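You operate a simulated robot arm through the tools that you are given. There is no shell and no other tool. Be economical: measure what you need, move in short steps, check, and stop when the job is done.

You run a simulated two-armed robot. Do the job below in one go: nothing can be reset, and whatever is moved stays where it is left.

JOB
The LOW lamp is on: stop the tool air and pull the call cord till CALL lights.
Fine: press the stop button first, once; shut the blue outlet lever and the reel lever before you call; leave the start button, the other outlet levers, the key switch, the regulator and the main air lever as they are.

It is judged by the outcome, as a careful person would: the job done as asked, and still so three seconds after it is handed in. It fails if anything else is knocked over, pushed out of place, dropped, spilled or broken.

ROBOT AND FRAMES
Two 7-joint arms with two-finger parallel grippers on one trunk, on a base that drives. Base frame: it is fixed to the floor where the robot stands at the start and does not move with it; the origin is under the middle of the robot, x ahead of it, y to its left, z up. Lengths are in cm, angles in degrees, forces in N, time in s.
The left shoulder is at the start at [5, 18.7, 98.5], the right one opposite. With the tool pointing down near the work surface each hand reaches from about 10 to 48 cm from the robot's upright axis, wherever it stands, measured 20 degrees to its own side. Places, roughly: blue outlet lever [50, -90, 120]; call cord [70, -20, 130]; control panel [80, 10, 150]; green outlet lever [40, -110, 110]; key switch [80, 20, 140]; main air lever [70, -30, 120]; reel lever [80, 10, 110]; regulator knob [70, -60, 130]; regulator lock [60, -60, 110]; start button [80, 10, 140]; stop button [70, 0, 140]; yellow outlet lever [40, -120, 110]. Payload 3.43 kg a hand.
The tool frame of a hand sits at the grasp point between the pads (the TCP): z along the fingers, y along the line on which they close. The tips reach 3 cm beyond it. Largest opening 9.4 cm; finger width 2.8, thickness 1; the body of the gripper, 5 by 9.6 cm, starts 5.5 cm behind the TCP.
Orientation is told as [roll, pitch, yaw] about the base's x, y, z axes, in that order, counted from this pose: with the fingers straight down and closing along the base's y, the tool's x points along the base's -x, its y along +y and its z along -z.

CONTROLS
- The arms move only by the tool move_arm. It takes "left_rows", "right_rows" or both (then of equal length, played together; a hand with none holds still); each is one flat list of numbers, 7 for each row, row after row: the shift along the base's x, y, z in units of 25 mm (1.0 is 25 mm), then the turn, a rotation vector about the base's x, y, z in units of 5 degrees (1.0 is 5 degrees), then the finger opening in m, from 0 to 0.094. In form: [x, y, z, rx, ry, rz, gripper, x, y, z, rx, ry, rz, gripper, ...]. A call has 1 to 12 rows; each row shifts and turns the commanded pose from where the row before left it. A call with a number of a shift or a turn outside -1 to 1 is refused whole. A row lasts 0.2 s, in which the tool goes at most 5 cm and 8.6 degrees; a call with a longer step from one row to the next is refused whole, and so is a gripper value outside its range. Where a pose cannot be reached the arm comes as near as it can. A force on the tool above 70 N (or 10 N above the force at the start of the call, whichever is more), or a blocked arm, ends the call early, and 0.2 s more pass. The fingers move at their own pace (about 15.3 cm/s each) and stop on an object; they squeeze with about 31 N. The grip force told is the motor's: it shows also when the fingers shut on nothing. Time passes only in rows, and 0.2 s behind the last, so rows that do not move let the fingers close. The reply holds the time, the measured pose of the TCP, the force on the tool along the base axes, the opening and the grip force, in the units named above and with some noise, with the torque about the TCP (base axes, N m) and any sound that the robot's microphone picked up, and new pictures: "views" is both (left out), scene, wrist or none (wrist: the cameras of the hands that moved).
- Cameras (640 x 400 px; columns grow to the right, rows downward): "scene" is now at [14.91, -3.41, 121.96]; the picture's right is [-0.33, -0.95, 0.00], its down [-0.03, 0.01, -1.00] and it looks along [0.94, -0.33, -0.03] (base axes); focal length 214 px, centre (320, 200). "left" rides on the left gripper at [7.6, -1.4, -10.2] in its tool frame; the picture's right is [0.18, 0.98, 0.00], its down [-0.75, 0.14, -0.64] and it looks along [-0.63, 0.12, 0.77] (tool axes); focal length 243 px, centre (320, 200). "right" rides on the right gripper at [7.6, 1.4, -10.3] in its tool frame; the picture's right is [-0.18, 0.98, 0.00], its down [-0.75, -0.14, -0.64] and it looks along [-0.63, -0.12, 0.77] (tool axes); focal length 243 px, centre (320, 200). There is no depth. A picture from a camera that has moved, and an enlarged one, comes with that camera's place and axes in the base frame and with its lens. The place of the scene camera against the robot may be out by one fixed shift of up to 2.5 cm in any direction.
- move_column(by): slides the trunk up (or, below 0, down) by that many cm; the arms and the scene camera ride with it, the base frame stays. It gives what a move gives, with no picture.
- drive_base(legs): drives the robot by 1 to 6 legs, each [ahead, left, turn to the left] in cm, cm and degrees, along the robot's own axes; the way and the turn of a leg run together, so that a leg with both is an arc; at most 150 cm and 180 degrees a leg. The arms and the cameras ride along, it lands a little off, and it stops where it bumps. It gives what a move gives, and a new picture of the scene camera.
- pan_tilt(pan, tilt): turns the head with the scene camera to pan (to the left, within 80 degrees either way) and tilt (down, from -29 to 69), counted from straight ahead of the robot. It gives what a move gives, and a new picture of the scene camera.
- close_up(camera, box): a new picture of the part [left, top, right, bottom] of that camera's present view, enlarged. It takes no simulated time.
- hand_in(): hands the job in; it is judged then, once.

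Go step by step. Nothing tells you exact positions but the pictures and the camera data: compare them with the known pose of the tool, close in by small moves and look again before you grip or let go. The budget is 120 turns and 260 pictures, counting those below and the enlarged ones. Unless the task says otherwise, let go and move clear before handing in, and close with one line.

The tools are called after "Request:" by a JSON object that holds its "api" and its "payload". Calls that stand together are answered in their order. move_arm: Moves the arms, as the interface text tells. Its arguments: {"type":"object","properties":{"left_rows":{"type":"array"},"right_rows":{"type":"array"},"views":{"type":"string","enum":["both","scene","wrist","none"]}},"required":[]} The other tools are called the same way: move_column (by) slides the trunk up or down; drive_base (legs) drives the base; pan_tilt (pan, tilt) turns the head that bears the scene camera; close_up (camera, box) takes an enlarged picture of a part of a camera's view; hand_in () hands the job in.

At the start:

```text
t: 0.0
left_tcp_pos: [46.49, 1.61, 99.94]
left_orientation: [0.1, 0.1, 0.1]
left_wrist_force: [0.1, 0.6, 0.3]
left_wrist_torque: [0.01, -0.01, -0.02]
left_width: 9.4
left_grasp_force: 0.2
right_tcp_pos: [39.22, -40.64, 100.05]
right_orientation: [0.0, 0.0, -0.1]
right_wrist_force: [0.3, 0.0, -0.5]
right_wrist_torque: [-0.05, 0.0, -0.02]
right_width: 9.4
right_grasp_force: 0.0
trunk travel left (down, up): [-20.0, 23.2]
robot x, y, heading: [0.47, 0.1, 0.2]
head pan, tilt: [-19.1, 1.7]
```

scene: 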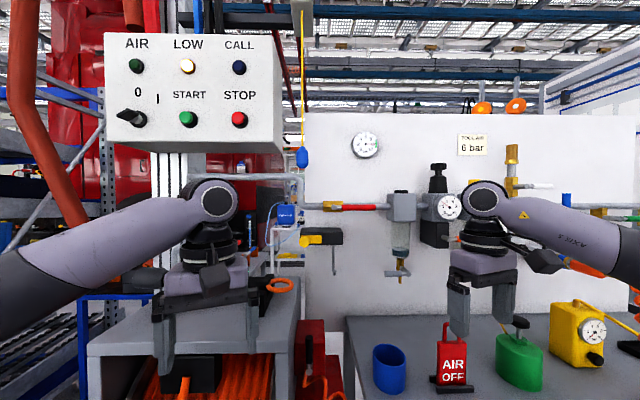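
right: 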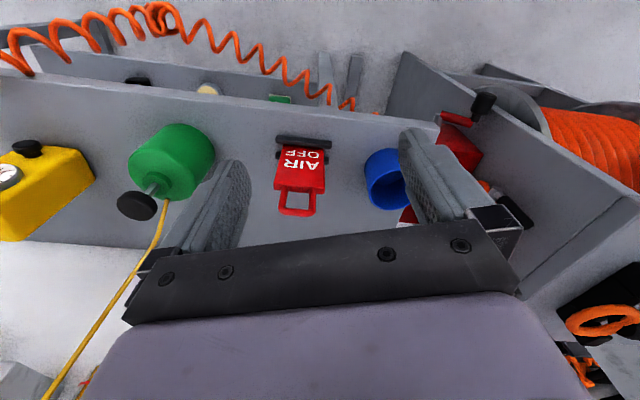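
left: 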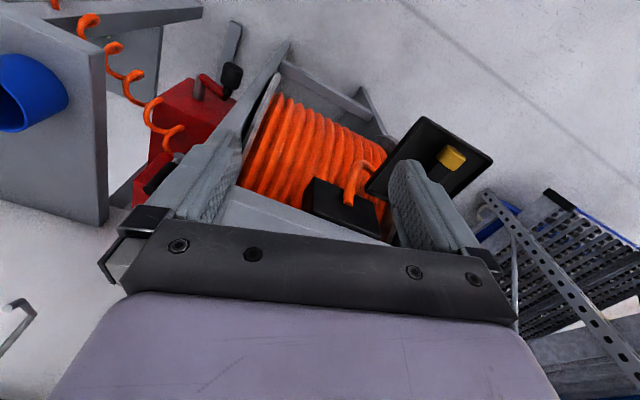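

The panel shows LOW lit with STOP at about pixel (239,119), and the yellow cord with its blue handle hangs at its right. I'll look at the right side and enlarge the middle before moving.

Request:
{"api": "close_up", "payload": {"camera": "scene", "box": [90, 20, 350, 182]}}

Request:
{"api": "close_up", "payload": {"camera": "scene", "box": [230, 160, 410, 290]}}

Request:
{"api": "pan_tilt", "payload": {"pan": -60, "tilt": 5}}

```text
2.46 times, centred on (220, 101) of scene
camera zoom: at [14.91, -3.41, 121.96], right [-0.33, -0.95, 0.0], down [-0.03, 0.01, -1.0], along [0.94, -0.33, -0.03], focal length 528 px, centre (566, 444)
```

zoom: 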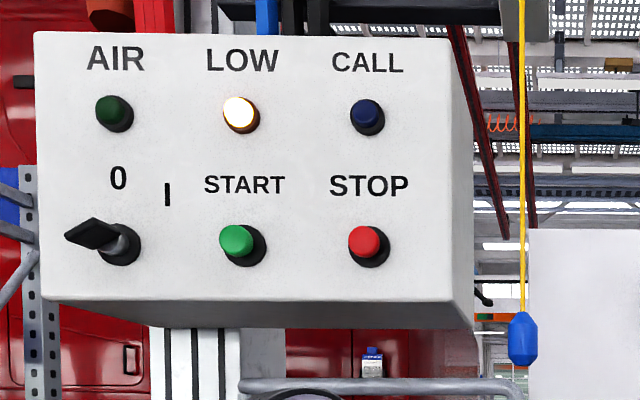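

```text
3.08 times, centred on (320, 225) of scene
camera zoom: at [14.91, -3.41, 121.96], right [-0.33, -0.95, 0.0], down [-0.03, 0.01, -1.0], along [0.94, -0.33, -0.03], focal length 660 px, centre (320, 123)
```

zoom: 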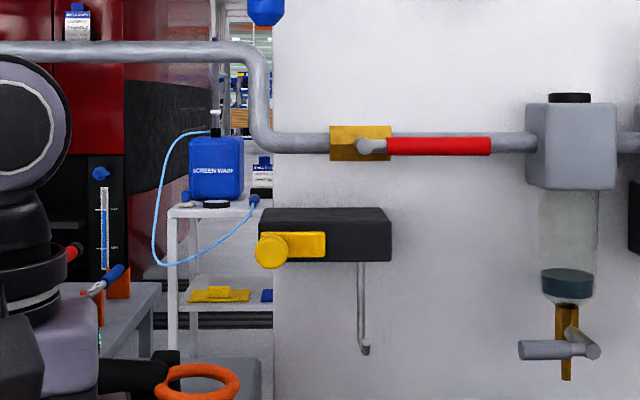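

```text
t: 1.1
left_tcp_pos: [46.46, 1.67, 99.92]
left_orientation: [0.0, 0.1, 0.1]
left_wrist_force: [-1.2, -0.5, -0.8]
left_wrist_torque: [-0.02, 0.01, -0.01]
left_width: 9.41
left_grasp_force: 0.0
right_tcp_pos: [39.21, -40.61, 99.99]
right_orientation: [0.1, -0.1, 0.0]
right_wrist_force: [-0.1, -0.5, -0.7]
right_wrist_torque: [-0.05, 0.0, -0.02]
right_width: 9.4
right_grasp_force: 0.1
trunk travel left (down, up): [-20.0, 23.2]
robot x, y, heading: [-0.09, 0.07, 0.1]
head pan, tilt: [-60.0, 5.0]
camera scene: at [10.94, -8.4, 121.44], right [-0.87, -0.5, 0.0], down [-0.04, 0.08, -1.0], along [0.5, -0.86, -0.09], focal length 214 px, centre (320, 200)
```

scene: 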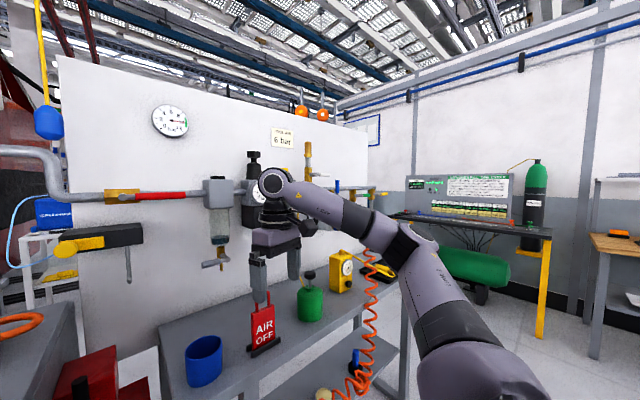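

I need clear views of the reel and outlets. I'll raise and retract both hands, then look again.

Request:
{"api": "move_arm", "payload": {"left_rows": [0, 0, 1, 0, 0, 0, 0.094, 0, 0, 1, 0, 0, 0, 0.094, -1, 1, 0, 0, 0, 0, 0.094, -1, 1, 0, 0, 0, 0, 0.094, -1, 1, 0, 0, 0, 0, 0.094, -1, 1, 0, 0, 0, 0, 0.094, -1, 1, 0, 0, 0, 0, 0.094, -1, 1, 0, 0, 0, 0, 0.094, -1, 1, 0, 0, 0, 0, 0.094, -1, 1, 0, 0, 0, 0, 0.094], "right_rows": [0, 0, 1, 0, 0, 0, 0.094, 0, 0, 1, 0, 0, 0, 0.094, -1, 0, 0, 0, 0, 0, 0.094, -1, 0, 0, 0, 0, 0, 0.094, -1, 0, 0, 0, 0, 0, 0.094, -1, 0, 0, 0, 0, 0, 0.094, -1, 0, 0, 0, 0, 0, 0.094, -1, 0, 0, 0, 0, 0, 0.094, -1, 0, 0, 0, 0, 0, 0.094, 0, 0, 0, 0, 0, 0, 0.094], "views": "scene"}}

Request:
{"api": "pan_tilt", "payload": {"pan": 0, "tilt": 15}}

```text
t: 3.3
left_tcp_pos: [26.56, 22.0, 104.94]
left_orientation: [-0.1, 0.1, 0.1]
left_wrist_force: [0.6, 0.4, 0.3]
left_wrist_torque: [0.0, 0.01, 0.01]
left_width: 9.38
left_grasp_force: 0.0
right_tcp_pos: [27.06, -36.04, 102.42]
right_orientation: [0.1, 0.0, 0.0]
right_wrist_force: [0.3, 0.2, 0.0]
right_wrist_torque: [0.02, 0.01, 0.02]
right_width: 9.39
right_grasp_force: 0.1
right hand out of reach, approached as far as the arm can: row 6, 7, 8, 9
trunk travel left (down, up): [-20.0, 23.2]
robot x, y, heading: [-0.06, -0.15, -0.0]
head pan, tilt: [-60.0, 5.0]
camera scene: at [10.91, -8.38, 121.45], right [-0.87, -0.5, 0.0], down [-0.04, 0.08, -1.0], along [0.5, -0.86, -0.09], focal length 214 px, centre (320, 200)
```

scene: 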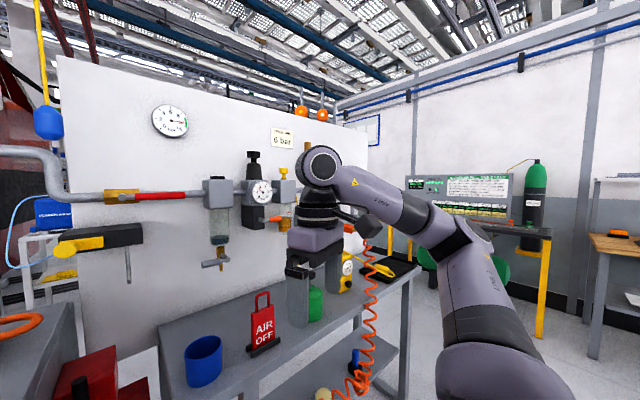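

```text
t: 4.6
left_tcp_pos: [26.61, 21.85, 104.97]
left_orientation: [0.1, 0.2, 0.1]
left_wrist_force: [-0.3, 0.9, 0.0]
left_wrist_torque: [-0.01, 0.04, -0.03]
left_width: 9.39
left_grasp_force: 0.1
right_tcp_pos: [27.13, -35.99, 102.41]
right_orientation: [0.1, 0.0, 0.0]
right_wrist_force: [-0.3, 0.3, -0.5]
right_wrist_torque: [0.01, 0.01, 0.01]
right_width: 9.42
right_grasp_force: 0.0
trunk travel left (down, up): [-20.0, 23.2]
robot x, y, heading: [-0.13, -0.13, 0.3]
head pan, tilt: [0.0, 15.0]
camera scene: at [15.68, -0.46, 119.82], right [0.0, -1.0, 0.0], down [-0.26, 0.0, -0.97], along [0.97, 0.0, -0.26], focal length 214 px, centre (320, 200)
```

scene: 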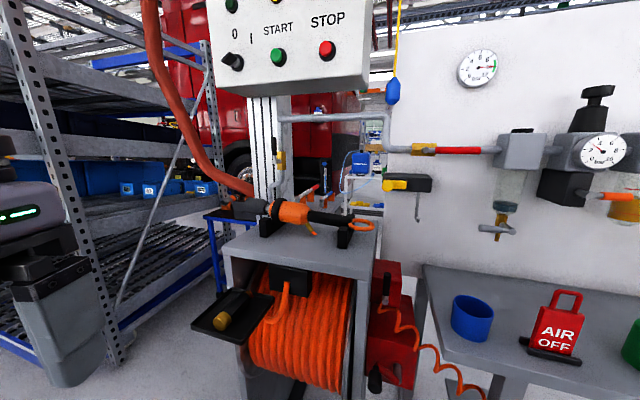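

The reel's top holds an orange tool. I'll enlarge the region behind it for the reel lever.

Request:
{"api": "close_up", "payload": {"camera": "scene", "box": [200, 100, 360, 250]}}

Request:
{"api": "pan_tilt", "payload": {"pan": -75, "tilt": 5}}

```text
2.67 times, centred on (280, 175) of scene
camera zoom: at [15.68, -0.46, 119.82], right [0.0, -1.0, 0.0], down [-0.26, 0.0, -0.97], along [0.97, 0.0, -0.26], focal length 572 px, centre (427, 267)
```

zoom: 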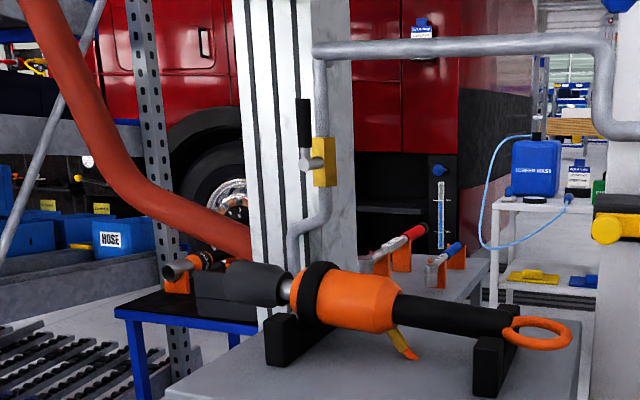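

```text
t: 6.0
left_tcp_pos: [26.62, 21.97, 104.98]
left_orientation: [0.1, 0.1, 0.1]
left_wrist_force: [0.7, -0.1, -1.1]
left_wrist_torque: [-0.04, -0.03, -0.02]
left_width: 9.4
left_grasp_force: 0.1
right_tcp_pos: [27.12, -36.12, 102.53]
right_orientation: [0.1, 0.0, 0.0]
right_wrist_force: [0.6, -0.1, 0.2]
right_wrist_torque: [-0.01, 0.03, 0.0]
right_width: 9.43
right_grasp_force: 0.0
trunk travel left (down, up): [-20.0, 23.2]
robot x, y, heading: [-0.08, -0.36, 0.0]
head pan, tilt: [-75.0, 5.0]
camera scene: at [8.72, -9.32, 121.44], right [-0.97, -0.26, 0.0], down [-0.02, 0.08, -1.0], along [0.26, -0.96, -0.09], focal length 214 px, centre (320, 200)
```

scene: 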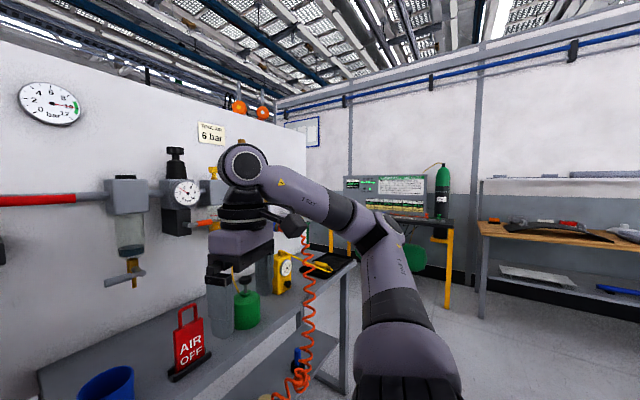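

Everything seems mounted square to a direction about 19° right of ahead. I'll turn the robot to face it, look from two trunk heights to triangulate, then press STOP with the left hand.

Request:
{"api": "drive_base", "payload": {"legs": [[0, 0, -19]]}}

Request:
{"api": "pan_tilt", "payload": {"pan": 15, "tilt": 0}}

Request:
{"api": "move_column", "payload": {"by": 18}}

Request:
{"api": "pan_tilt", "payload": {"pan": 15, "tilt": 0.2}}

```text
t: 7.5
left_tcp_pos: [32.37, 12.11, 105.05]
left_orientation: [0.1, 0.1, -18.9]
left_wrist_force: [0.1, -0.3, -0.6]
left_wrist_torque: [-0.05, 0.0, 0.04]
left_width: 9.41
left_grasp_force: 0.1
right_tcp_pos: [13.85, -42.96, 102.44]
right_orientation: [0.1, 0.0, -19.0]
right_wrist_force: [-0.5, 0.9, 0.4]
right_wrist_torque: [0.02, 0.0, -0.01]
right_width: 9.42
right_grasp_force: 0.0
trunk travel left (down, up): [-20.0, 23.2]
robot x, y, heading: [0.05, -0.13, -19.0]
head pan, tilt: [-75.0, 5.0]
camera scene: at [5.37, -11.52, 121.44], right [-1.0, 0.07, 0.0], down [0.01, 0.09, -1.0], along [-0.07, -0.99, -0.09], focal length 214 px, centre (320, 200)
```

scene: 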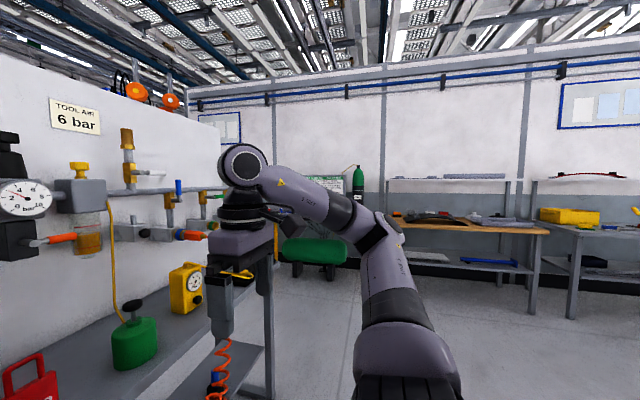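

```text
t: 9.2
left_tcp_pos: [32.33, 12.0, 104.87]
left_orientation: [0.0, 0.1, -18.9]
left_wrist_force: [-0.2, 0.6, 0.2]
left_wrist_torque: [-0.01, 0.04, 0.02]
left_width: 9.41
left_grasp_force: 0.1
right_tcp_pos: [13.81, -42.9, 102.44]
right_orientation: [0.0, -0.1, -19.0]
right_wrist_force: [0.0, 0.4, 0.2]
right_wrist_torque: [-0.03, 0.02, 0.0]
right_width: 9.39
right_grasp_force: 0.0
trunk travel left (down, up): [-20.0, 23.2]
robot x, y, heading: [0.06, -0.02, -18.9]
head pan, tilt: [15.0, 0.0]
camera scene: at [15.0, -2.99, 122.24], right [-0.07, -1.0, 0.0], down [0.0, 0.0, -1.0], along [1.0, -0.07, 0.0], focal length 214 px, centre (320, 200)
```

scene: 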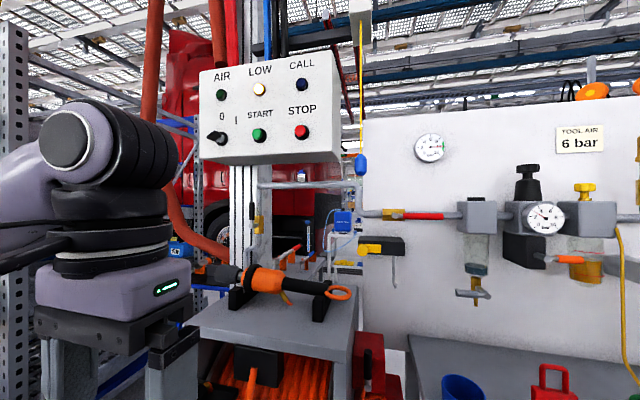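

```text
t: 11.2
left_tcp_pos: [32.32, 11.95, 122.87]
left_orientation: [0.0, 0.0, -18.9]
left_wrist_force: [0.5, 0.0, 0.6]
left_wrist_torque: [-0.02, -0.04, 0.01]
left_width: 9.42
left_grasp_force: 0.1
right_tcp_pos: [13.86, -42.94, 120.39]
right_orientation: [0.0, 0.1, -18.9]
right_wrist_force: [1.1, 0.2, 0.0]
right_wrist_torque: [0.0, -0.03, -0.01]
right_width: 9.4
right_grasp_force: 0.1
trunk travel left (down, up): [-38.0, 5.2]
robot x, y, heading: [0.18, -0.07, -19.1]
head pan, tilt: [15.0, 0.0]
```

```text
t: 11.8
left_tcp_pos: [32.32, 11.94, 123.16]
left_orientation: [0.0, 0.1, -18.8]
left_wrist_force: [-0.1, -0.2, -0.4]
left_wrist_torque: [-0.02, 0.02, 0.01]
left_width: 9.4
left_grasp_force: 0.0
right_tcp_pos: [13.85, -42.9, 120.51]
right_orientation: [-0.1, -0.1, -19.1]
right_wrist_force: [0.3, 0.6, 0.0]
right_wrist_torque: [0.01, 0.0, -0.01]
right_width: 9.41
right_grasp_force: 0.0
trunk travel left (down, up): [-38.0, 5.2]
robot x, y, heading: [-0.21, 0.09, -19.0]
head pan, tilt: [15.0, 0.2]
camera scene: at [15.01, -2.98, 140.2], right [-0.07, -1.0, 0.0], down [0.0, 0.0, -1.0], along [1.0, -0.07, 0.0], focal length 214 px, centre (320, 200)
```

scene: 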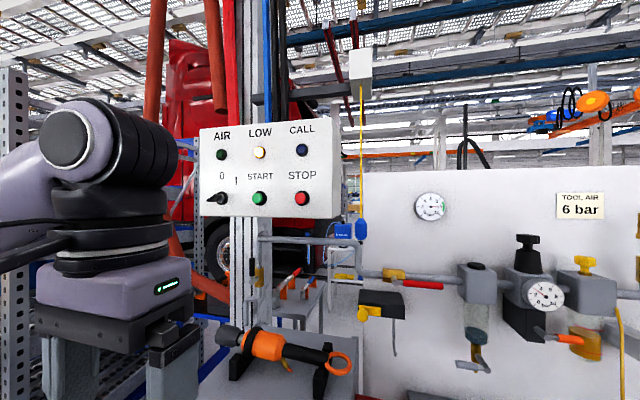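

STOP triangulates to about [73, -2, 140.5] and the cord handle to about [74, -19, 132]. I'll drive 12 cm closer, then level the left hand toward the panel with fingers closed.

Request:
{"api": "drive_base", "payload": {"legs": [[12, 0, 0]]}}

Request:
{"api": "close_up", "payload": {"camera": "scene", "box": [180, 100, 420, 300]}}

```text
t: 13.0
left_tcp_pos: [43.6, 7.99, 122.99]
left_orientation: [0.0, 0.1, -18.9]
left_wrist_force: [-0.1, -0.2, 0.2]
left_wrist_torque: [0.01, 0.05, 0.01]
left_width: 9.39
left_grasp_force: 0.2
right_tcp_pos: [25.11, -46.82, 120.41]
right_orientation: [0.0, 0.0, -19.0]
right_wrist_force: [1.5, 0.8, -0.5]
right_wrist_torque: [0.02, 0.03, -0.03]
right_width: 9.41
right_grasp_force: 0.1
trunk travel left (down, up): [-38.0, 5.2]
robot x, y, heading: [11.41, -3.56, -18.9]
head pan, tilt: [15.0, 0.2]
camera scene: at [26.35, -6.88, 140.19], right [-0.07, -1.0, 0.0], down [0.0, 0.0, -1.0], along [1.0, -0.07, 0.0], focal length 214 px, centre (320, 200)
```

scene: 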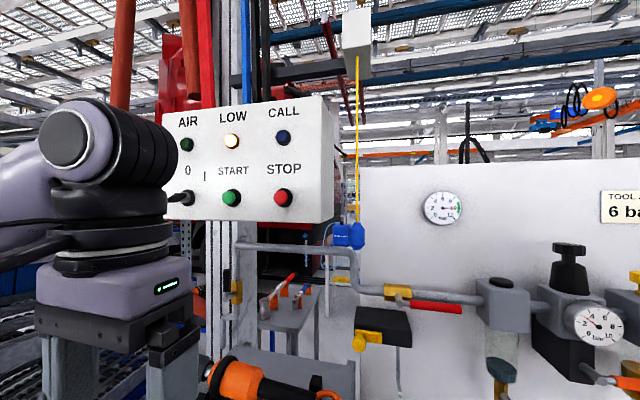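

```text
2.00 times, centred on (300, 200) of scene
camera zoom: at [26.35, -6.88, 140.19], right [-0.07, -1.0, 0.0], down [0.0, 0.0, -1.0], along [1.0, -0.07, 0.0], focal length 429 px, centre (360, 200)
```

zoom: 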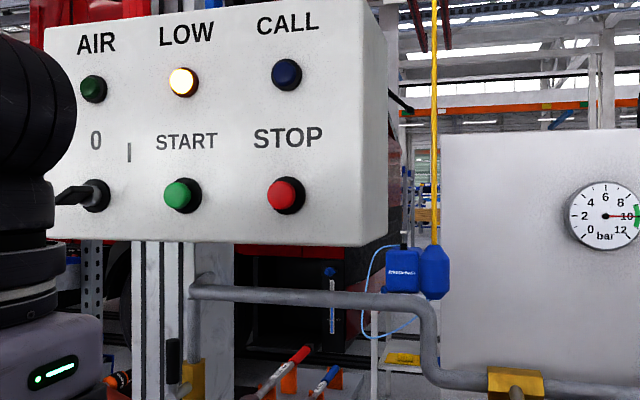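

I'll tilt the left hand to horizontal along the panel's normal while advancing and rising, fingers closing.

Request:
{"api": "move_arm", "payload": {"left_rows": [0.378, -0.13, 0.378, -0.325, -0.945, 0, 0, 0.378, -0.13, 0.378, -0.325, -0.945, 0, 0, 0.378, -0.13, 0.378, -0.325, -0.945, 0, 0, 0.378, -0.13, 0.378, -0.325, -0.945, 0, 0, 0.378, -0.13, 0.378, -0.325, -0.945, 0, 0, 0.378, -0.13, 0.378, -0.325, -0.945, 0, 0, 0.378, -0.13, 0.378, -0.325, -0.945, 0, 0, 0.378, -0.13, 0.378, -0.325, -0.945, 0, 0, 0.378, -0.13, 0.378, -0.325, -0.945, 0, 0, 0.378, -0.13, 0.378, -0.325, -0.945, 0, 0, 0.378, -0.13, 0.378, -0.325, -0.945, 0, 0, 0.378, -0.13, 0.378, -0.325, -0.945, 0, 0], "views": "scene"}}

Request:
{"api": "move_arm", "payload": {"left_rows": [0.378, -0.13, 0.378, -0.325, -0.945, 0, 0, 0.378, -0.13, 0.378, -0.325, -0.945, 0, 0, 0.378, -0.13, 0.378, -0.325, -0.945, 0, 0, 0.378, -0.13, 0.378, -0.325, -0.945, 0, 0, 0.378, -0.13, 0.378, -0.325, -0.945, 0, 0, 0.378, -0.13, 0.378, -0.325, -0.945, 0, 0], "views": "both"}}

```text
t: 15.6
left_tcp_pos: [54.9, 4.29, 134.34]
left_orientation: [0.0, -59.8, -18.8]
left_wrist_force: [-0.2, 0.5, 1.1]
left_wrist_torque: [-0.02, 0.01, 0.03]
left_width: 0.01
left_grasp_force: 30.7
right_tcp_pos: [25.18, -46.85, 120.49]
right_orientation: [0.0, 0.0, -19.0]
right_wrist_force: [-0.4, 0.1, 0.1]
right_wrist_torque: [0.01, 0.0, -0.01]
right_width: 9.41
right_grasp_force: 0.1
trunk travel left (down, up): [-38.0, 5.2]
robot x, y, heading: [11.27, -3.7, -18.9]
head pan, tilt: [15.0, 0.2]
camera scene: at [26.26, -6.85, 140.2], right [-0.07, -1.0, 0.0], down [0.0, 0.0, -1.0], along [1.0, -0.07, 0.0], focal length 214 px, centre (320, 200)
```

scene: 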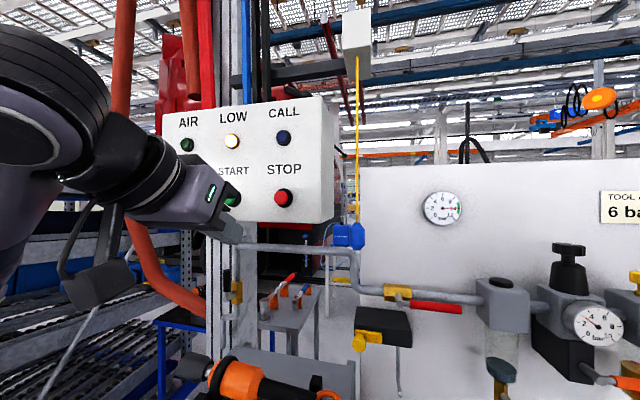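

```text
t: 17.0
left_tcp_pos: [60.53, 2.55, 140.01]
left_orientation: [-17.2, -90.0, -1.6]
left_wrist_force: [0.2, 0.4, 0.4]
left_wrist_torque: [-0.03, 0.0, -0.01]
left_width: 0.0
left_grasp_force: 30.9
right_tcp_pos: [25.11, -46.66, 120.41]
right_orientation: [0.0, 0.0, -19.0]
right_wrist_force: [0.4, -0.9, -0.3]
right_wrist_torque: [0.05, 0.0, -0.01]
right_width: 9.4
right_grasp_force: 0.0
trunk travel left (down, up): [-38.0, 5.2]
robot x, y, heading: [11.07, -3.78, -19.1]
head pan, tilt: [15.0, 0.2]
camera scene: at [26.27, -6.85, 140.2], right [-0.07, -1.0, 0.0], down [0.0, 0.0, -1.0], along [1.0, -0.07, 0.0], focal length 214 px, centre (320, 200)
camera left: at [50.38, 4.29, 132.35], right [0.32, 0.93, -0.18], down [-0.56, 0.34, 0.75], along [0.77, -0.14, 0.63], focal length 243 px, centre (320, 200)
```

scene: 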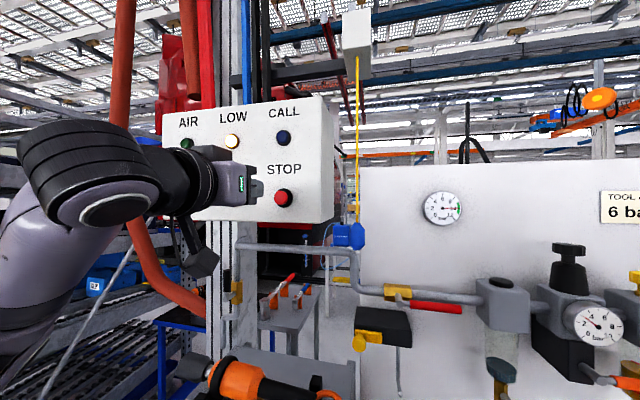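
left: 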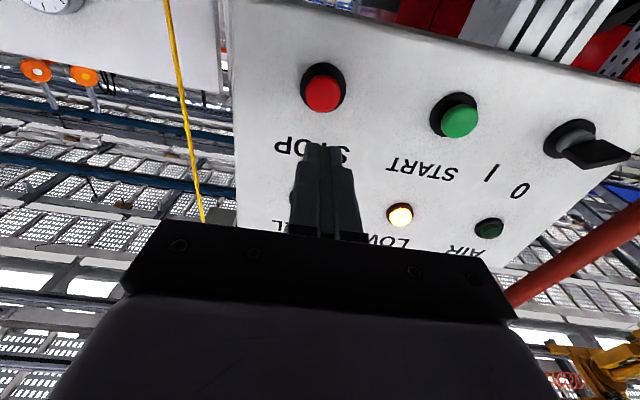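

The fingertip is in line laterally; STOP sits about 1.5 cm lower. I'll lower and advance partway, then check.

Request:
{"api": "move_arm", "payload": {"left_rows": [0, 0, -0.6, 0, 0, 0, 0, 0.6, -0.22, 0, 0, 0, 0, 0, 0.6, -0.22, 0, 0, 0, 0, 0, 0, 0, 0, 0, 0, 0, 0], "views": "both"}}

Request:
{"api": "close_up", "payload": {"camera": "scene", "box": [220, 130, 350, 230]}}

```text
t: 18.0
left_tcp_pos: [63.5, 1.19, 138.45]
left_orientation: [-9.0, -89.8, -9.8]
left_wrist_force: [0.4, 0.3, 0.2]
left_wrist_torque: [0.03, 0.0, 0.0]
left_width: 0.0
left_grasp_force: 31.2
right_tcp_pos: [25.09, -46.76, 120.4]
right_orientation: [0.0, -0.1, -19.0]
right_wrist_force: [-0.3, 0.3, 0.7]
right_wrist_torque: [0.0, -0.02, 0.01]
right_width: 9.42
right_grasp_force: 0.1
trunk travel left (down, up): [-38.0, 5.2]
robot x, y, heading: [11.44, -3.98, -19.2]
head pan, tilt: [15.0, 0.2]
camera scene: at [26.24, -6.84, 140.21], right [-0.07, -1.0, 0.0], down [0.0, 0.0, -1.0], along [1.0, -0.07, 0.0], focal length 214 px, centre (320, 200)
camera left: at [53.35, 3.07, 130.85], right [0.32, 0.93, -0.18], down [-0.56, 0.34, 0.76], along [0.77, -0.14, 0.63], focal length 243 px, centre (320, 200)
```

scene: 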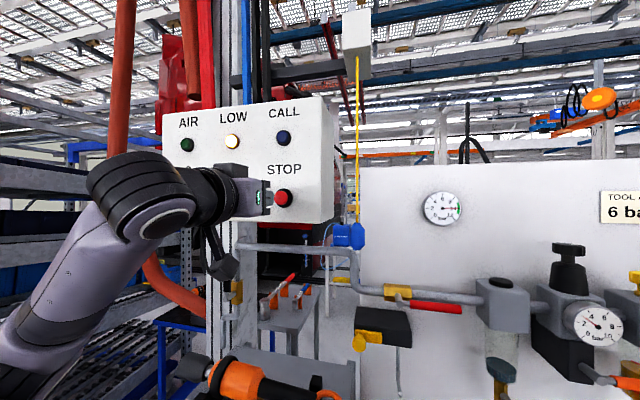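
left: 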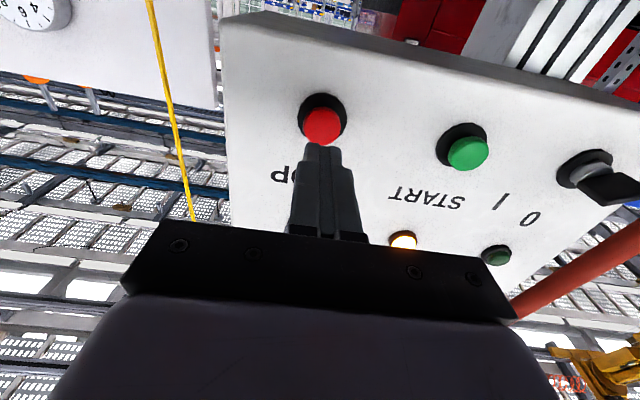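

```text
4.00 times, centred on (285, 180) of scene
camera zoom: at [26.24, -6.84, 140.21], right [-0.07, -1.0, 0.0], down [0.0, 0.0, -1.0], along [1.0, -0.07, 0.0], focal length 858 px, centre (460, 280)
```

zoom: 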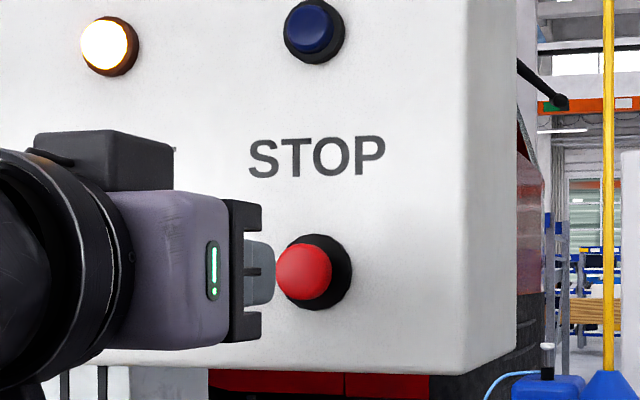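

Aligned. I'll advance to near contact and then press in small steps, listening for the click.

Request:
{"api": "move_arm", "payload": {"left_rows": [0.5, -0.173, 0, 0, 0, 0, 0, 0.5, -0.173, 0, 0, 0, 0, 0, 0.3, -0.104, 0, 0, 0, 0, 0, 0, 0, 0, 0, 0, 0, 0], "views": "wrist"}}

Request:
{"api": "close_up", "payload": {"camera": "scene", "box": [220, 100, 350, 230]}}

```text
t: 19.0
left_tcp_pos: [66.76, 0.16, 138.39]
left_orientation: [-9.8, -89.8, -9.2]
left_wrist_force: [0.0, 0.4, -0.5]
left_wrist_torque: [0.01, 0.01, 0.0]
left_width: 0.0
left_grasp_force: 30.8
right_tcp_pos: [25.02, -46.79, 120.29]
right_orientation: [0.0, 0.0, -18.9]
right_wrist_force: [-0.8, -0.5, -0.2]
right_wrist_torque: [-0.02, 0.02, -0.01]
right_width: 9.39
right_grasp_force: 0.0
trunk travel left (down, up): [-38.0, 5.2]
robot x, y, heading: [11.5, -3.71, -19.0]
head pan, tilt: [15.0, 0.2]
camera left: at [56.62, 2.06, 130.87], right [0.32, 0.93, -0.18], down [-0.56, 0.34, 0.76], along [0.77, -0.14, 0.63], focal length 243 px, centre (320, 200)
```

left: 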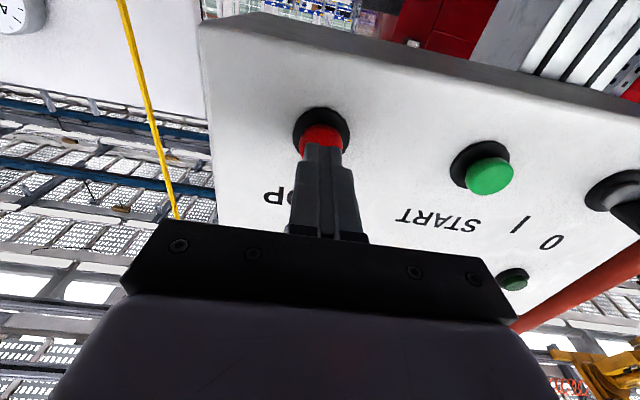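

```text
3.08 times, centred on (285, 165) of scene
camera zoom: at [26.25, -6.84, 140.21], right [-0.07, -1.0, 0.0], down [0.0, 0.0, -1.0], along [1.0, -0.07, 0.0], focal length 660 px, centre (428, 308)
```

zoom: 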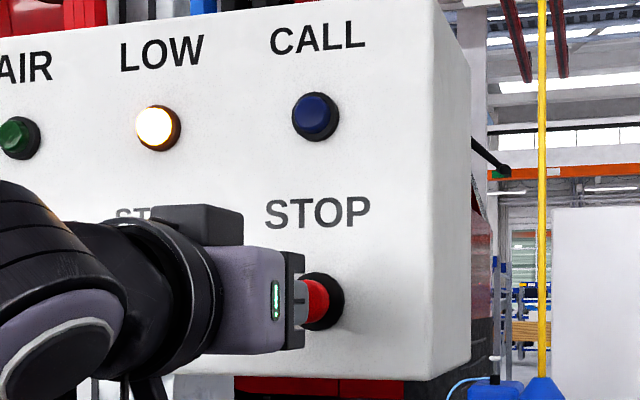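

Nearly touching; I'll press on in 3–4 mm rows and watch force and sound.

Request:
{"api": "move_arm", "payload": {"left_rows": [0.15, -0.052, 0, 0, 0, 0, 0, 0.15, -0.052, 0, 0, 0, 0, 0, 0.15, -0.052, 0, 0, 0, 0, 0], "views": "none"}}

```text
t: 19.8
left_tcp_pos: [67.73, -0.2, 138.48]
left_orientation: [-4.7, -89.8, -14.1]
left_wrist_force: [0.1, 0.0, 0.8]
left_wrist_torque: [0.02, 0.03, 0.0]
left_width: 0.0
left_grasp_force: 30.7
right_tcp_pos: [25.19, -46.75, 120.35]
right_orientation: [0.1, 0.1, -19.1]
right_wrist_force: [-0.3, -0.2, 0.9]
right_wrist_torque: [-0.02, 0.0, 0.0]
right_width: 9.41
right_grasp_force: 0.2
trunk travel left (down, up): [-38.0, 5.2]
robot x, y, heading: [11.31, -3.95, -19.1]
head pan, tilt: [15.0, 0.2]
```

Request:
{"api": "move_arm", "payload": {"left_rows": [0.15, -0.052, 0, 0, 0, 0, 0, 0.15, -0.052, 0, 0, 0, 0, 0], "views": "none"}}

Request:
{"api": "close_up", "payload": {"camera": "scene", "box": [170, 100, 350, 230]}}

```text
t: 20.4
left_tcp_pos: [68.39, -0.42, 138.37]
left_orientation: [-4.7, -89.8, -14.1]
left_wrist_force: [-5.6, 1.9, -3.3]
left_wrist_torque: [-0.04, 0.08, 0.07]
left_width: 0.0
left_grasp_force: 31.0
right_tcp_pos: [25.09, -46.71, 120.4]
right_orientation: [0.0, -0.2, -18.9]
right_wrist_force: [-0.3, -0.4, 0.3]
right_wrist_torque: [0.03, 0.04, -0.01]
right_width: 9.42
right_grasp_force: 0.0
trunk travel left (down, up): [-38.0, 5.2]
robot x, y, heading: [11.07, -3.93, -18.9]
head pan, tilt: [15.0, 0.2]
heard: click
```

```text
3.08 times, centred on (260, 165) of scene
camera zoom: at [26.17, -6.8, 140.21], right [-0.07, -1.0, 0.0], down [0.0, 0.0, -1.0], along [1.0, -0.07, 0.0], focal length 660 px, centre (505, 308)
```

zoom: 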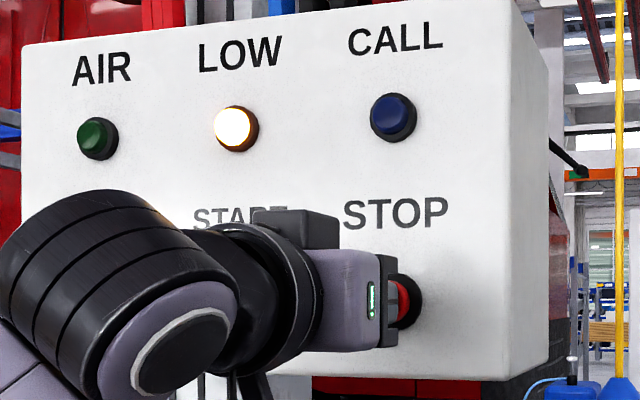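

A click was heard and STOP went in once. I'll back off and slide the base left to face the reel valve (about [85, 14, 116]).

Request:
{"api": "move_arm", "payload": {"left_rows": [-0.9, 0.31, 0, 0, 0, 0, 0, -0.9, 0.31, 0, 0, 0, 0, 0, -0.9, 0.31, 0, 0, 0, 0, 0, -0.9, 0.31, 0, 0, 0, 0, 0, -0.9, 0.31, 0, 0, 0, 0, 0, -0.9, 0.31, 0, 0, 0, 0, 0], "views": "none"}}

Request:
{"api": "drive_base", "payload": {"legs": [[0, 18, 0]]}}

Request:
{"api": "pan_tilt", "payload": {"pan": 22, "tilt": 12}}

Request:
{"api": "close_up", "payload": {"camera": "scene", "box": [240, 120, 400, 280]}}

```text
t: 21.8
left_tcp_pos: [54.89, 4.15, 138.55]
left_orientation: [-14.4, -89.7, -4.6]
left_wrist_force: [-0.8, 0.1, -0.5]
left_wrist_torque: [0.02, 0.0, 0.01]
left_width: 0.0
left_grasp_force: 30.6
right_tcp_pos: [25.06, -46.69, 120.51]
right_orientation: [0.0, -0.1, -19.0]
right_wrist_force: [-0.2, -0.6, -0.2]
right_wrist_torque: [0.01, 0.0, -0.02]
right_width: 9.39
right_grasp_force: 0.0
trunk travel left (down, up): [-38.0, 5.2]
robot x, y, heading: [11.27, -4.16, -18.8]
head pan, tilt: [15.0, 0.2]
```

```text
t: 24.0
left_tcp_pos: [60.82, 21.48, 138.45]
left_orientation: [-11.8, -89.8, -6.9]
left_wrist_force: [0.4, 0.8, -0.5]
left_wrist_torque: [0.0, -0.01, -0.04]
left_width: 0.01
left_grasp_force: 30.9
right_tcp_pos: [31.14, -29.64, 120.47]
right_orientation: [0.0, 0.0, -18.8]
right_wrist_force: [-0.1, 0.0, 0.0]
right_wrist_torque: [-0.03, 0.02, -0.02]
right_width: 9.38
right_grasp_force: 0.0
trunk travel left (down, up): [-38.0, 5.2]
robot x, y, heading: [16.82, 12.98, -18.8]
head pan, tilt: [15.0, 0.2]
camera scene: at [32.1, 10.28, 140.2], right [-0.07, -1.0, 0.0], down [0.0, 0.0, -1.0], along [1.0, -0.07, 0.0], focal length 214 px, centre (320, 200)
```

scene: 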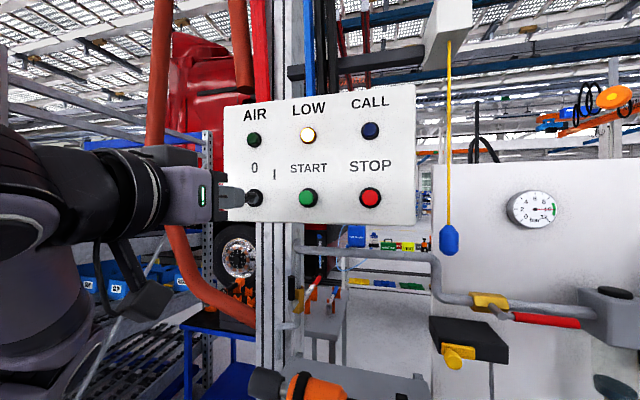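

```text
t: 24.7
left_tcp_pos: [60.77, 21.36, 138.54]
left_orientation: [-6.9, -89.9, -11.8]
left_wrist_force: [0.4, 0.8, 0.2]
left_wrist_torque: [-0.03, 0.01, -0.01]
left_width: 0.0
left_grasp_force: 31.2
right_tcp_pos: [31.11, -29.67, 120.35]
right_orientation: [0.1, 0.0, -18.7]
right_wrist_force: [-0.1, 1.0, 0.6]
right_wrist_torque: [0.02, -0.04, -0.02]
right_width: 9.38
right_grasp_force: 0.0
trunk travel left (down, up): [-38.0, 5.2]
robot x, y, heading: [17.06, 13.15, -18.6]
head pan, tilt: [22.0, 12.0]
camera scene: at [32.4, 11.37, 138.32], right [0.06, -1.0, 0.0], down [-0.21, -0.01, -0.98], along [0.98, 0.06, -0.21], focal length 214 px, centre (320, 200)
```

scene: 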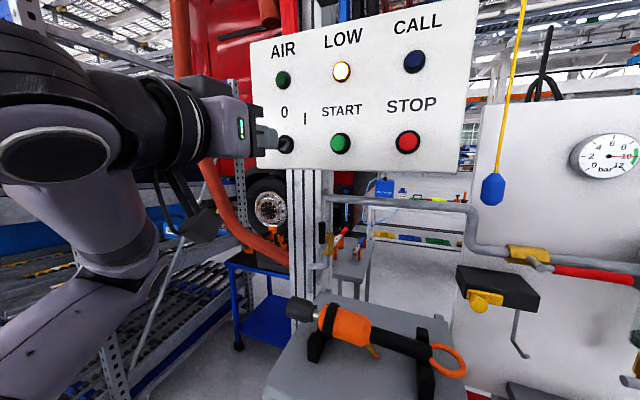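

```text
2.50 times, centred on (320, 200) of scene
camera zoom: at [32.4, 11.37, 138.32], right [0.06, -1.0, 0.0], down [-0.21, -0.01, -0.98], along [0.98, 0.06, -0.21], focal length 536 px, centre (320, 200)
```

zoom: 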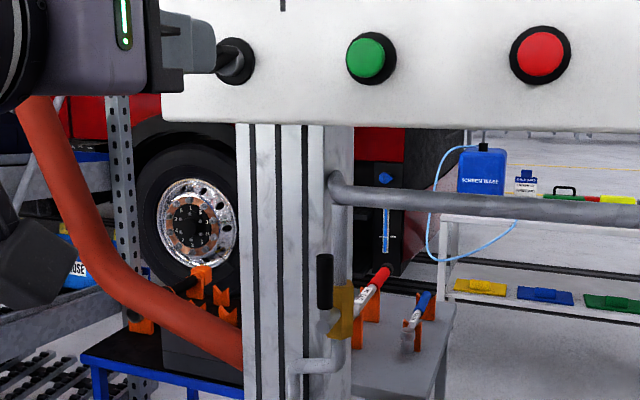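

The valve sits on the column's right flank with its black handle pointing up in front. I'll lower the left hand, pitched 30° downwards, to a spot left of the handle but still short of it.

Request:
{"api": "move_arm", "payload": {"left_rows": [0.065, 0.19, -0.97, 0.244, 0.709, 0, 0, 0.065, 0.19, -0.97, 0.244, 0.709, 0, 0, 0.065, 0.19, -0.97, 0.244, 0.709, 0, 0, 0.065, 0.19, -0.97, 0.244, 0.709, 0, 0, 0.065, 0.19, -0.97, 0.244, 0.709, 0, 0, 0.065, 0.19, -0.97, 0.244, 0.709, 0, 0, 0.065, 0.19, -0.97, 0.244, 0.709, 0, 0, 0.065, 0.19, -0.97, 0.244, 0.709, 0, 0], "views": "both"}}

```text
t: 26.5
left_tcp_pos: [62.7, 24.87, 119.66]
left_orientation: [0.1, -59.7, -18.8]
left_wrist_force: [-0.2, 0.7, -0.4]
left_wrist_torque: [0.0, 0.02, -0.01]
left_width: 0.03
left_grasp_force: 31.1
left hand out of reach, approached as far as the arm can: row 7, 8
right_tcp_pos: [31.14, -29.59, 120.47]
right_orientation: [0.0, 0.0, -18.8]
right_wrist_force: [0.2, 0.0, 0.0]
right_wrist_torque: [-0.01, -0.03, 0.01]
right_width: 9.42
right_grasp_force: 0.1
trunk travel left (down, up): [-38.0, 5.2]
robot x, y, heading: [17.27, 13.26, -18.5]
head pan, tilt: [22.0, 12.0]
camera scene: at [32.42, 11.4, 138.31], right [0.06, -1.0, 0.0], down [-0.21, -0.01, -0.98], along [0.98, 0.06, -0.21], focal length 214 px, centre (320, 200)
camera left: at [50.19, 27.52, 118.17], right [0.23, 0.96, -0.16], down [-0.12, 0.19, 0.97], along [0.97, -0.2, 0.16], focal length 243 px, centre (320, 200)
```

scene: 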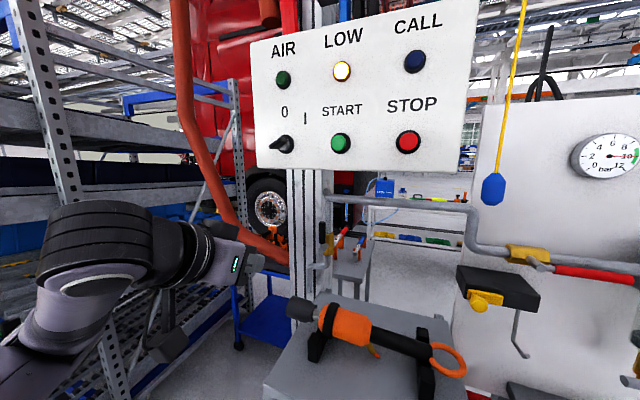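
left: 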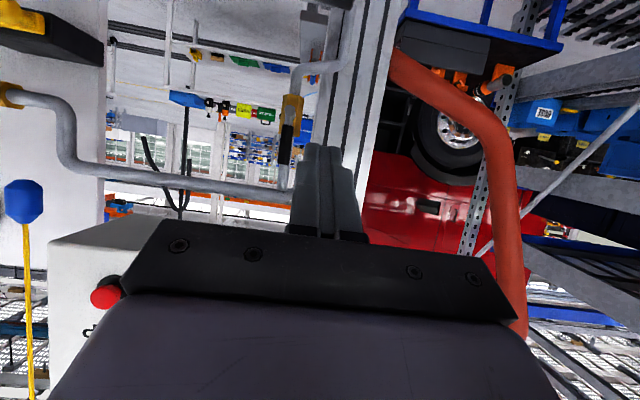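

Ray-crossing puts the handle centre near [83, 14.7, 117]. The fingers are 3 cm to its left; I'll advance 18 cm under the panel and look again.

Request:
{"api": "move_arm", "payload": {"left_rows": [0.85, -0.293, 0, 0, 0, 0, 0, 0.85, -0.293, 0, 0, 0, 0, 0, 0.85, -0.293, 0, 0, 0, 0, 0, 0.85, -0.293, 0, 0, 0, 0, 0, 0.85, -0.293, 0, 0, 0, 0, 0, 0.85, -0.293, 0, 0, 0, 0, 0, 0.85, -0.293, 0, 0, 0, 0, 0, 0, 0, 0, 0, 0, 0, 0], "views": "both"}}

Request:
{"api": "close_up", "payload": {"camera": "scene", "box": [240, 180, 400, 300]}}

Request:
{"api": "close_up", "payload": {"camera": "left", "box": [230, 40, 410, 180]}}

```text
t: 28.3
left_tcp_pos: [77.71, 20.01, 119.42]
left_orientation: [0.3, -59.8, -19.0]
left_wrist_force: [-0.5, 0.7, -0.2]
left_wrist_torque: [0.0, 0.01, -0.01]
left_width: 0.03
left_grasp_force: 31.2
right_tcp_pos: [31.08, -29.76, 120.37]
right_orientation: [0.0, 0.0, -18.8]
right_wrist_force: [0.6, 0.4, 0.4]
right_wrist_torque: [0.01, -0.03, -0.02]
right_width: 9.41
right_grasp_force: 0.1
trunk travel left (down, up): [-38.0, 5.2]
robot x, y, heading: [17.15, 13.28, -18.7]
head pan, tilt: [22.0, 12.0]
camera scene: at [32.4, 11.38, 138.31], right [0.06, -1.0, 0.0], down [-0.21, -0.01, -0.98], along [0.98, 0.06, -0.21], focal length 214 px, centre (320, 200)
camera left: at [65.2, 22.58, 118.01], right [0.23, 0.96, -0.16], down [-0.12, 0.19, 0.97], along [0.97, -0.2, 0.16], focal length 243 px, centre (320, 200)
```

scene: 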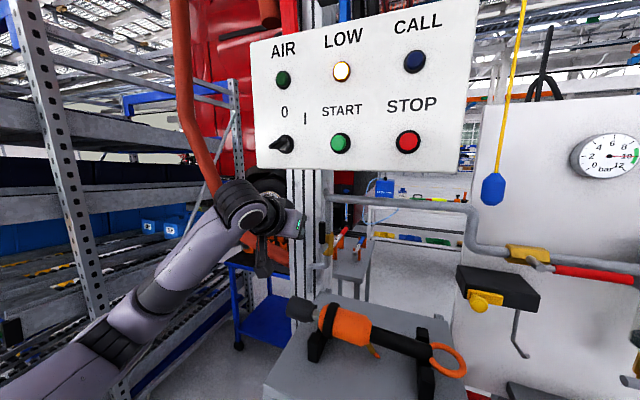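
left: 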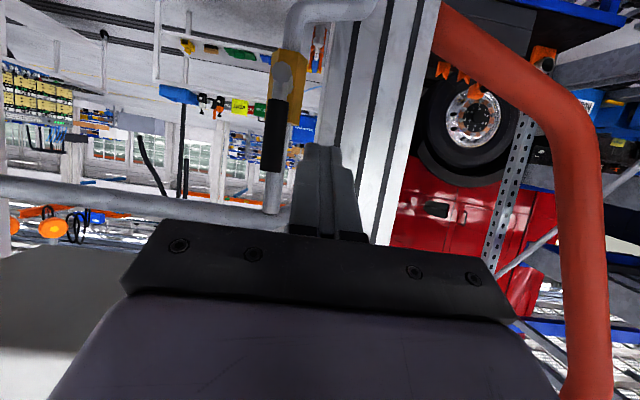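

```text
3.33 times, centred on (320, 240) of scene
camera zoom: at [32.4, 11.38, 138.31], right [0.06, -1.0, 0.0], down [-0.21, -0.01, -0.98], along [0.98, 0.06, -0.21], focal length 715 px, centre (320, 67)
```

zoom: 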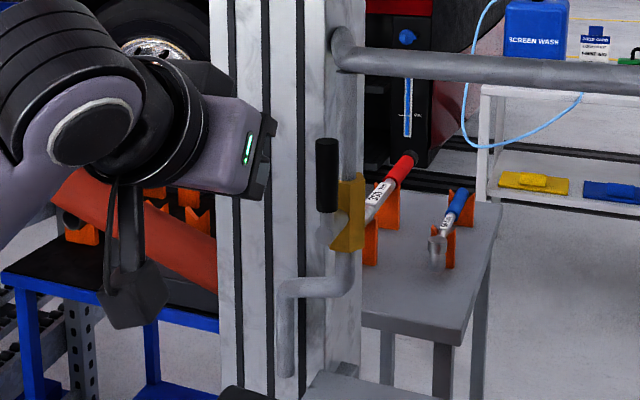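

```text
2.86 times, centred on (320, 110) of left
camera zoom: at [65.2, 22.58, 118.01], right [0.23, 0.96, -0.16], down [-0.12, 0.19, 0.97], along [0.97, -0.2, 0.16], focal length 693 px, centre (320, 457)
```

zoom: 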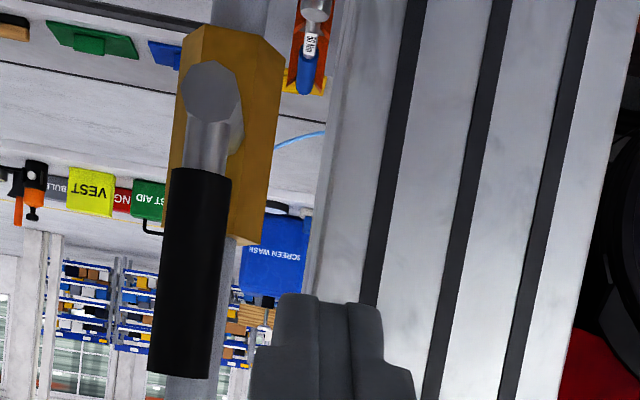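

Handle spans pivot z≈112.5 to tip z≈119 at about [82.6, 14.7]. My fingertip is 3.5 cm left and 4 cm short of it; advance 4.5 cm with care.

Request:
{"api": "move_arm", "payload": {"left_rows": [0.5, -0.172, 0, 0, 0, 0, 0, 0.5, -0.172, 0, 0, 0, 0, 0, 0.35, -0.12, 0, 0, 0, 0, 0, 0.35, -0.12, 0, 0, 0, 0, 0, 0, 0, 0, 0, 0, 0, 0], "views": "wrist"}}

Request:
{"api": "close_up", "payload": {"camera": "scene", "box": [240, 180, 400, 300]}}

```text
t: 29.5
left_tcp_pos: [81.77, 18.56, 119.61]
left_orientation: [0.2, -59.9, -18.9]
left_wrist_force: [0.1, 0.1, 0.4]
left_wrist_torque: [-0.03, 0.01, 0.02]
left_width: 0.02
left_grasp_force: 31.2
right_tcp_pos: [31.1, -29.72, 120.42]
right_orientation: [0.1, 0.0, -18.9]
right_wrist_force: [-0.6, -0.3, 0.0]
right_wrist_torque: [-0.01, -0.02, -0.01]
right_width: 9.4
right_grasp_force: 0.1
trunk travel left (down, up): [-38.0, 5.2]
robot x, y, heading: [17.18, 12.98, -18.8]
head pan, tilt: [22.0, 12.0]
camera left: at [69.27, 21.12, 118.29], right [0.23, 0.96, -0.16], down [-0.12, 0.19, 0.97], along [0.97, -0.2, 0.16], focal length 243 px, centre (320, 200)
```

left: 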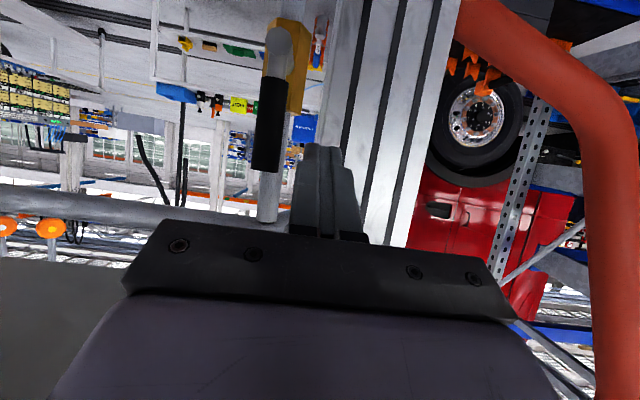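

```text
3.33 times, centred on (320, 240) of scene
camera zoom: at [32.4, 11.37, 138.31], right [0.06, -1.0, 0.0], down [-0.21, -0.01, -0.98], along [0.98, 0.06, -0.21], focal length 715 px, centre (320, 67)
```

zoom: 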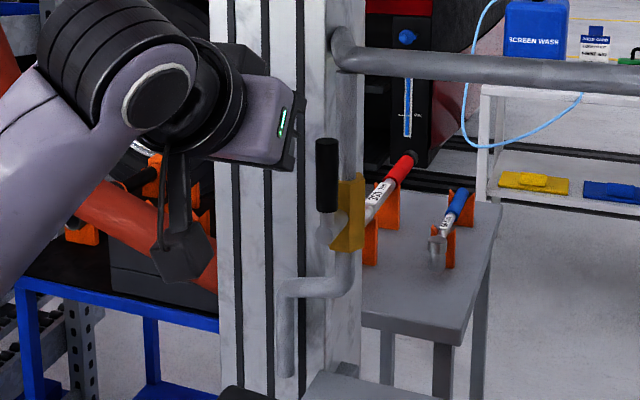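

The fingertip is level in depth with the handle, about 1 cm to its left. I'll go 0.8 cm deeper, then push right gently.

Request:
{"api": "move_arm", "payload": {"left_rows": [0.3, -0.104, -0.2, 0, 0, 0, 0, -0.06, -0.18, 0, 0, 0, 0, 0, -0.06, -0.18, 0, 0, 0, 0, 0, -0.06, -0.18, 0, 0, 0, 0, 0, -0.06, -0.18, 0, 0, 0, 0, 0, 0, 0, 0, 0, 0, 0, 0], "views": "wrist"}}

```text
t: 30.9
left_tcp_pos: [82.04, 16.44, 119.13]
left_orientation: [0.1, -59.9, -18.8]
left_wrist_force: [3.9, 3.6, 4.1]
left_wrist_torque: [0.0, -0.17, 0.13]
left_width: 0.0
left_grasp_force: 31.7
right_tcp_pos: [31.14, -29.78, 120.4]
right_orientation: [0.1, 0.0, -18.8]
right_wrist_force: [0.5, -0.7, -0.3]
right_wrist_torque: [-0.02, 0.01, -0.02]
right_width: 9.4
right_grasp_force: 0.1
trunk travel left (down, up): [-38.0, 5.2]
robot x, y, heading: [17.25, 12.96, -19.0]
head pan, tilt: [22.0, 12.0]
camera left: at [69.54, 19.02, 117.7], right [0.23, 0.96, -0.16], down [-0.12, 0.19, 0.97], along [0.97, -0.2, 0.16], focal length 243 px, centre (320, 200)
```

left: 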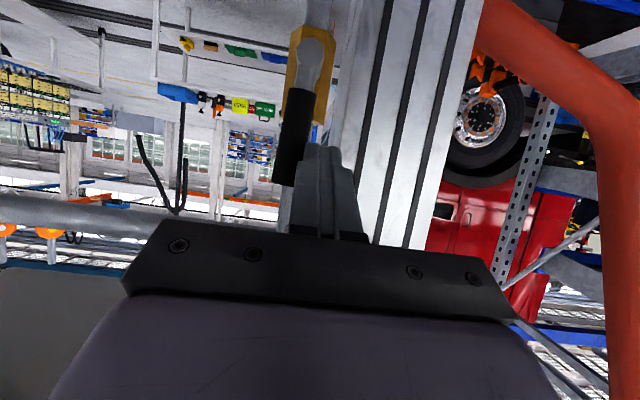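

It yields to the right with little force. I'll continue along the arc.

Request:
{"api": "move_arm", "payload": {"left_rows": [-0.08, -0.24, -0.06, 0, 0, 0, 0, -0.08, -0.24, -0.12, 0, 0, 0, 0, -0.08, -0.24, -0.16, 0, 0, 0, 0, -0.08, -0.24, -0.2, 0, 0, 0, 0, -0.08, -0.24, -0.25, 0, 0, 0, 0, 0, 0, 0, 0, 0, 0, 0], "views": "wrist"}}

```text
t: 32.3
left_tcp_pos: [80.75, 13.18, 117.21]
left_orientation: [0.2, -59.9, -19.2]
left_wrist_force: [-8.5, -1.5, 6.6]
left_wrist_torque: [-0.17, 0.09, -0.16]
left_width: 0.0
left_grasp_force: 30.3
right_tcp_pos: [31.0, -29.75, 120.43]
right_orientation: [0.0, -0.1, -18.8]
right_wrist_force: [-0.7, -0.9, -0.3]
right_wrist_torque: [-0.01, 0.0, 0.0]
right_width: 9.41
right_grasp_force: 0.0
trunk travel left (down, up): [-38.0, 5.2]
robot x, y, heading: [17.07, 13.26, -18.8]
head pan, tilt: [22.0, 12.0]
camera left: at [68.36, 15.84, 115.8], right [0.23, 0.96, -0.16], down [-0.12, 0.19, 0.97], along [0.96, -0.21, 0.16], focal length 243 px, centre (320, 200)
```

left: 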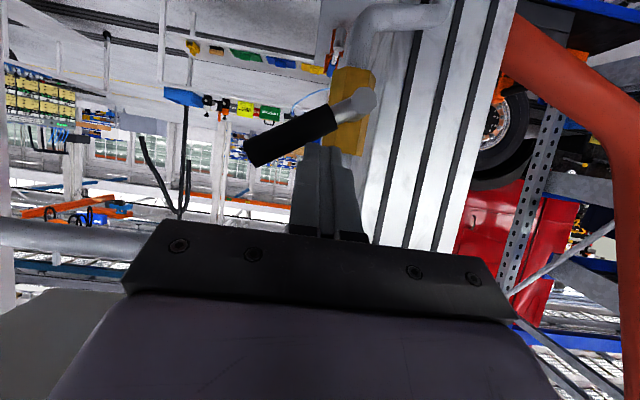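

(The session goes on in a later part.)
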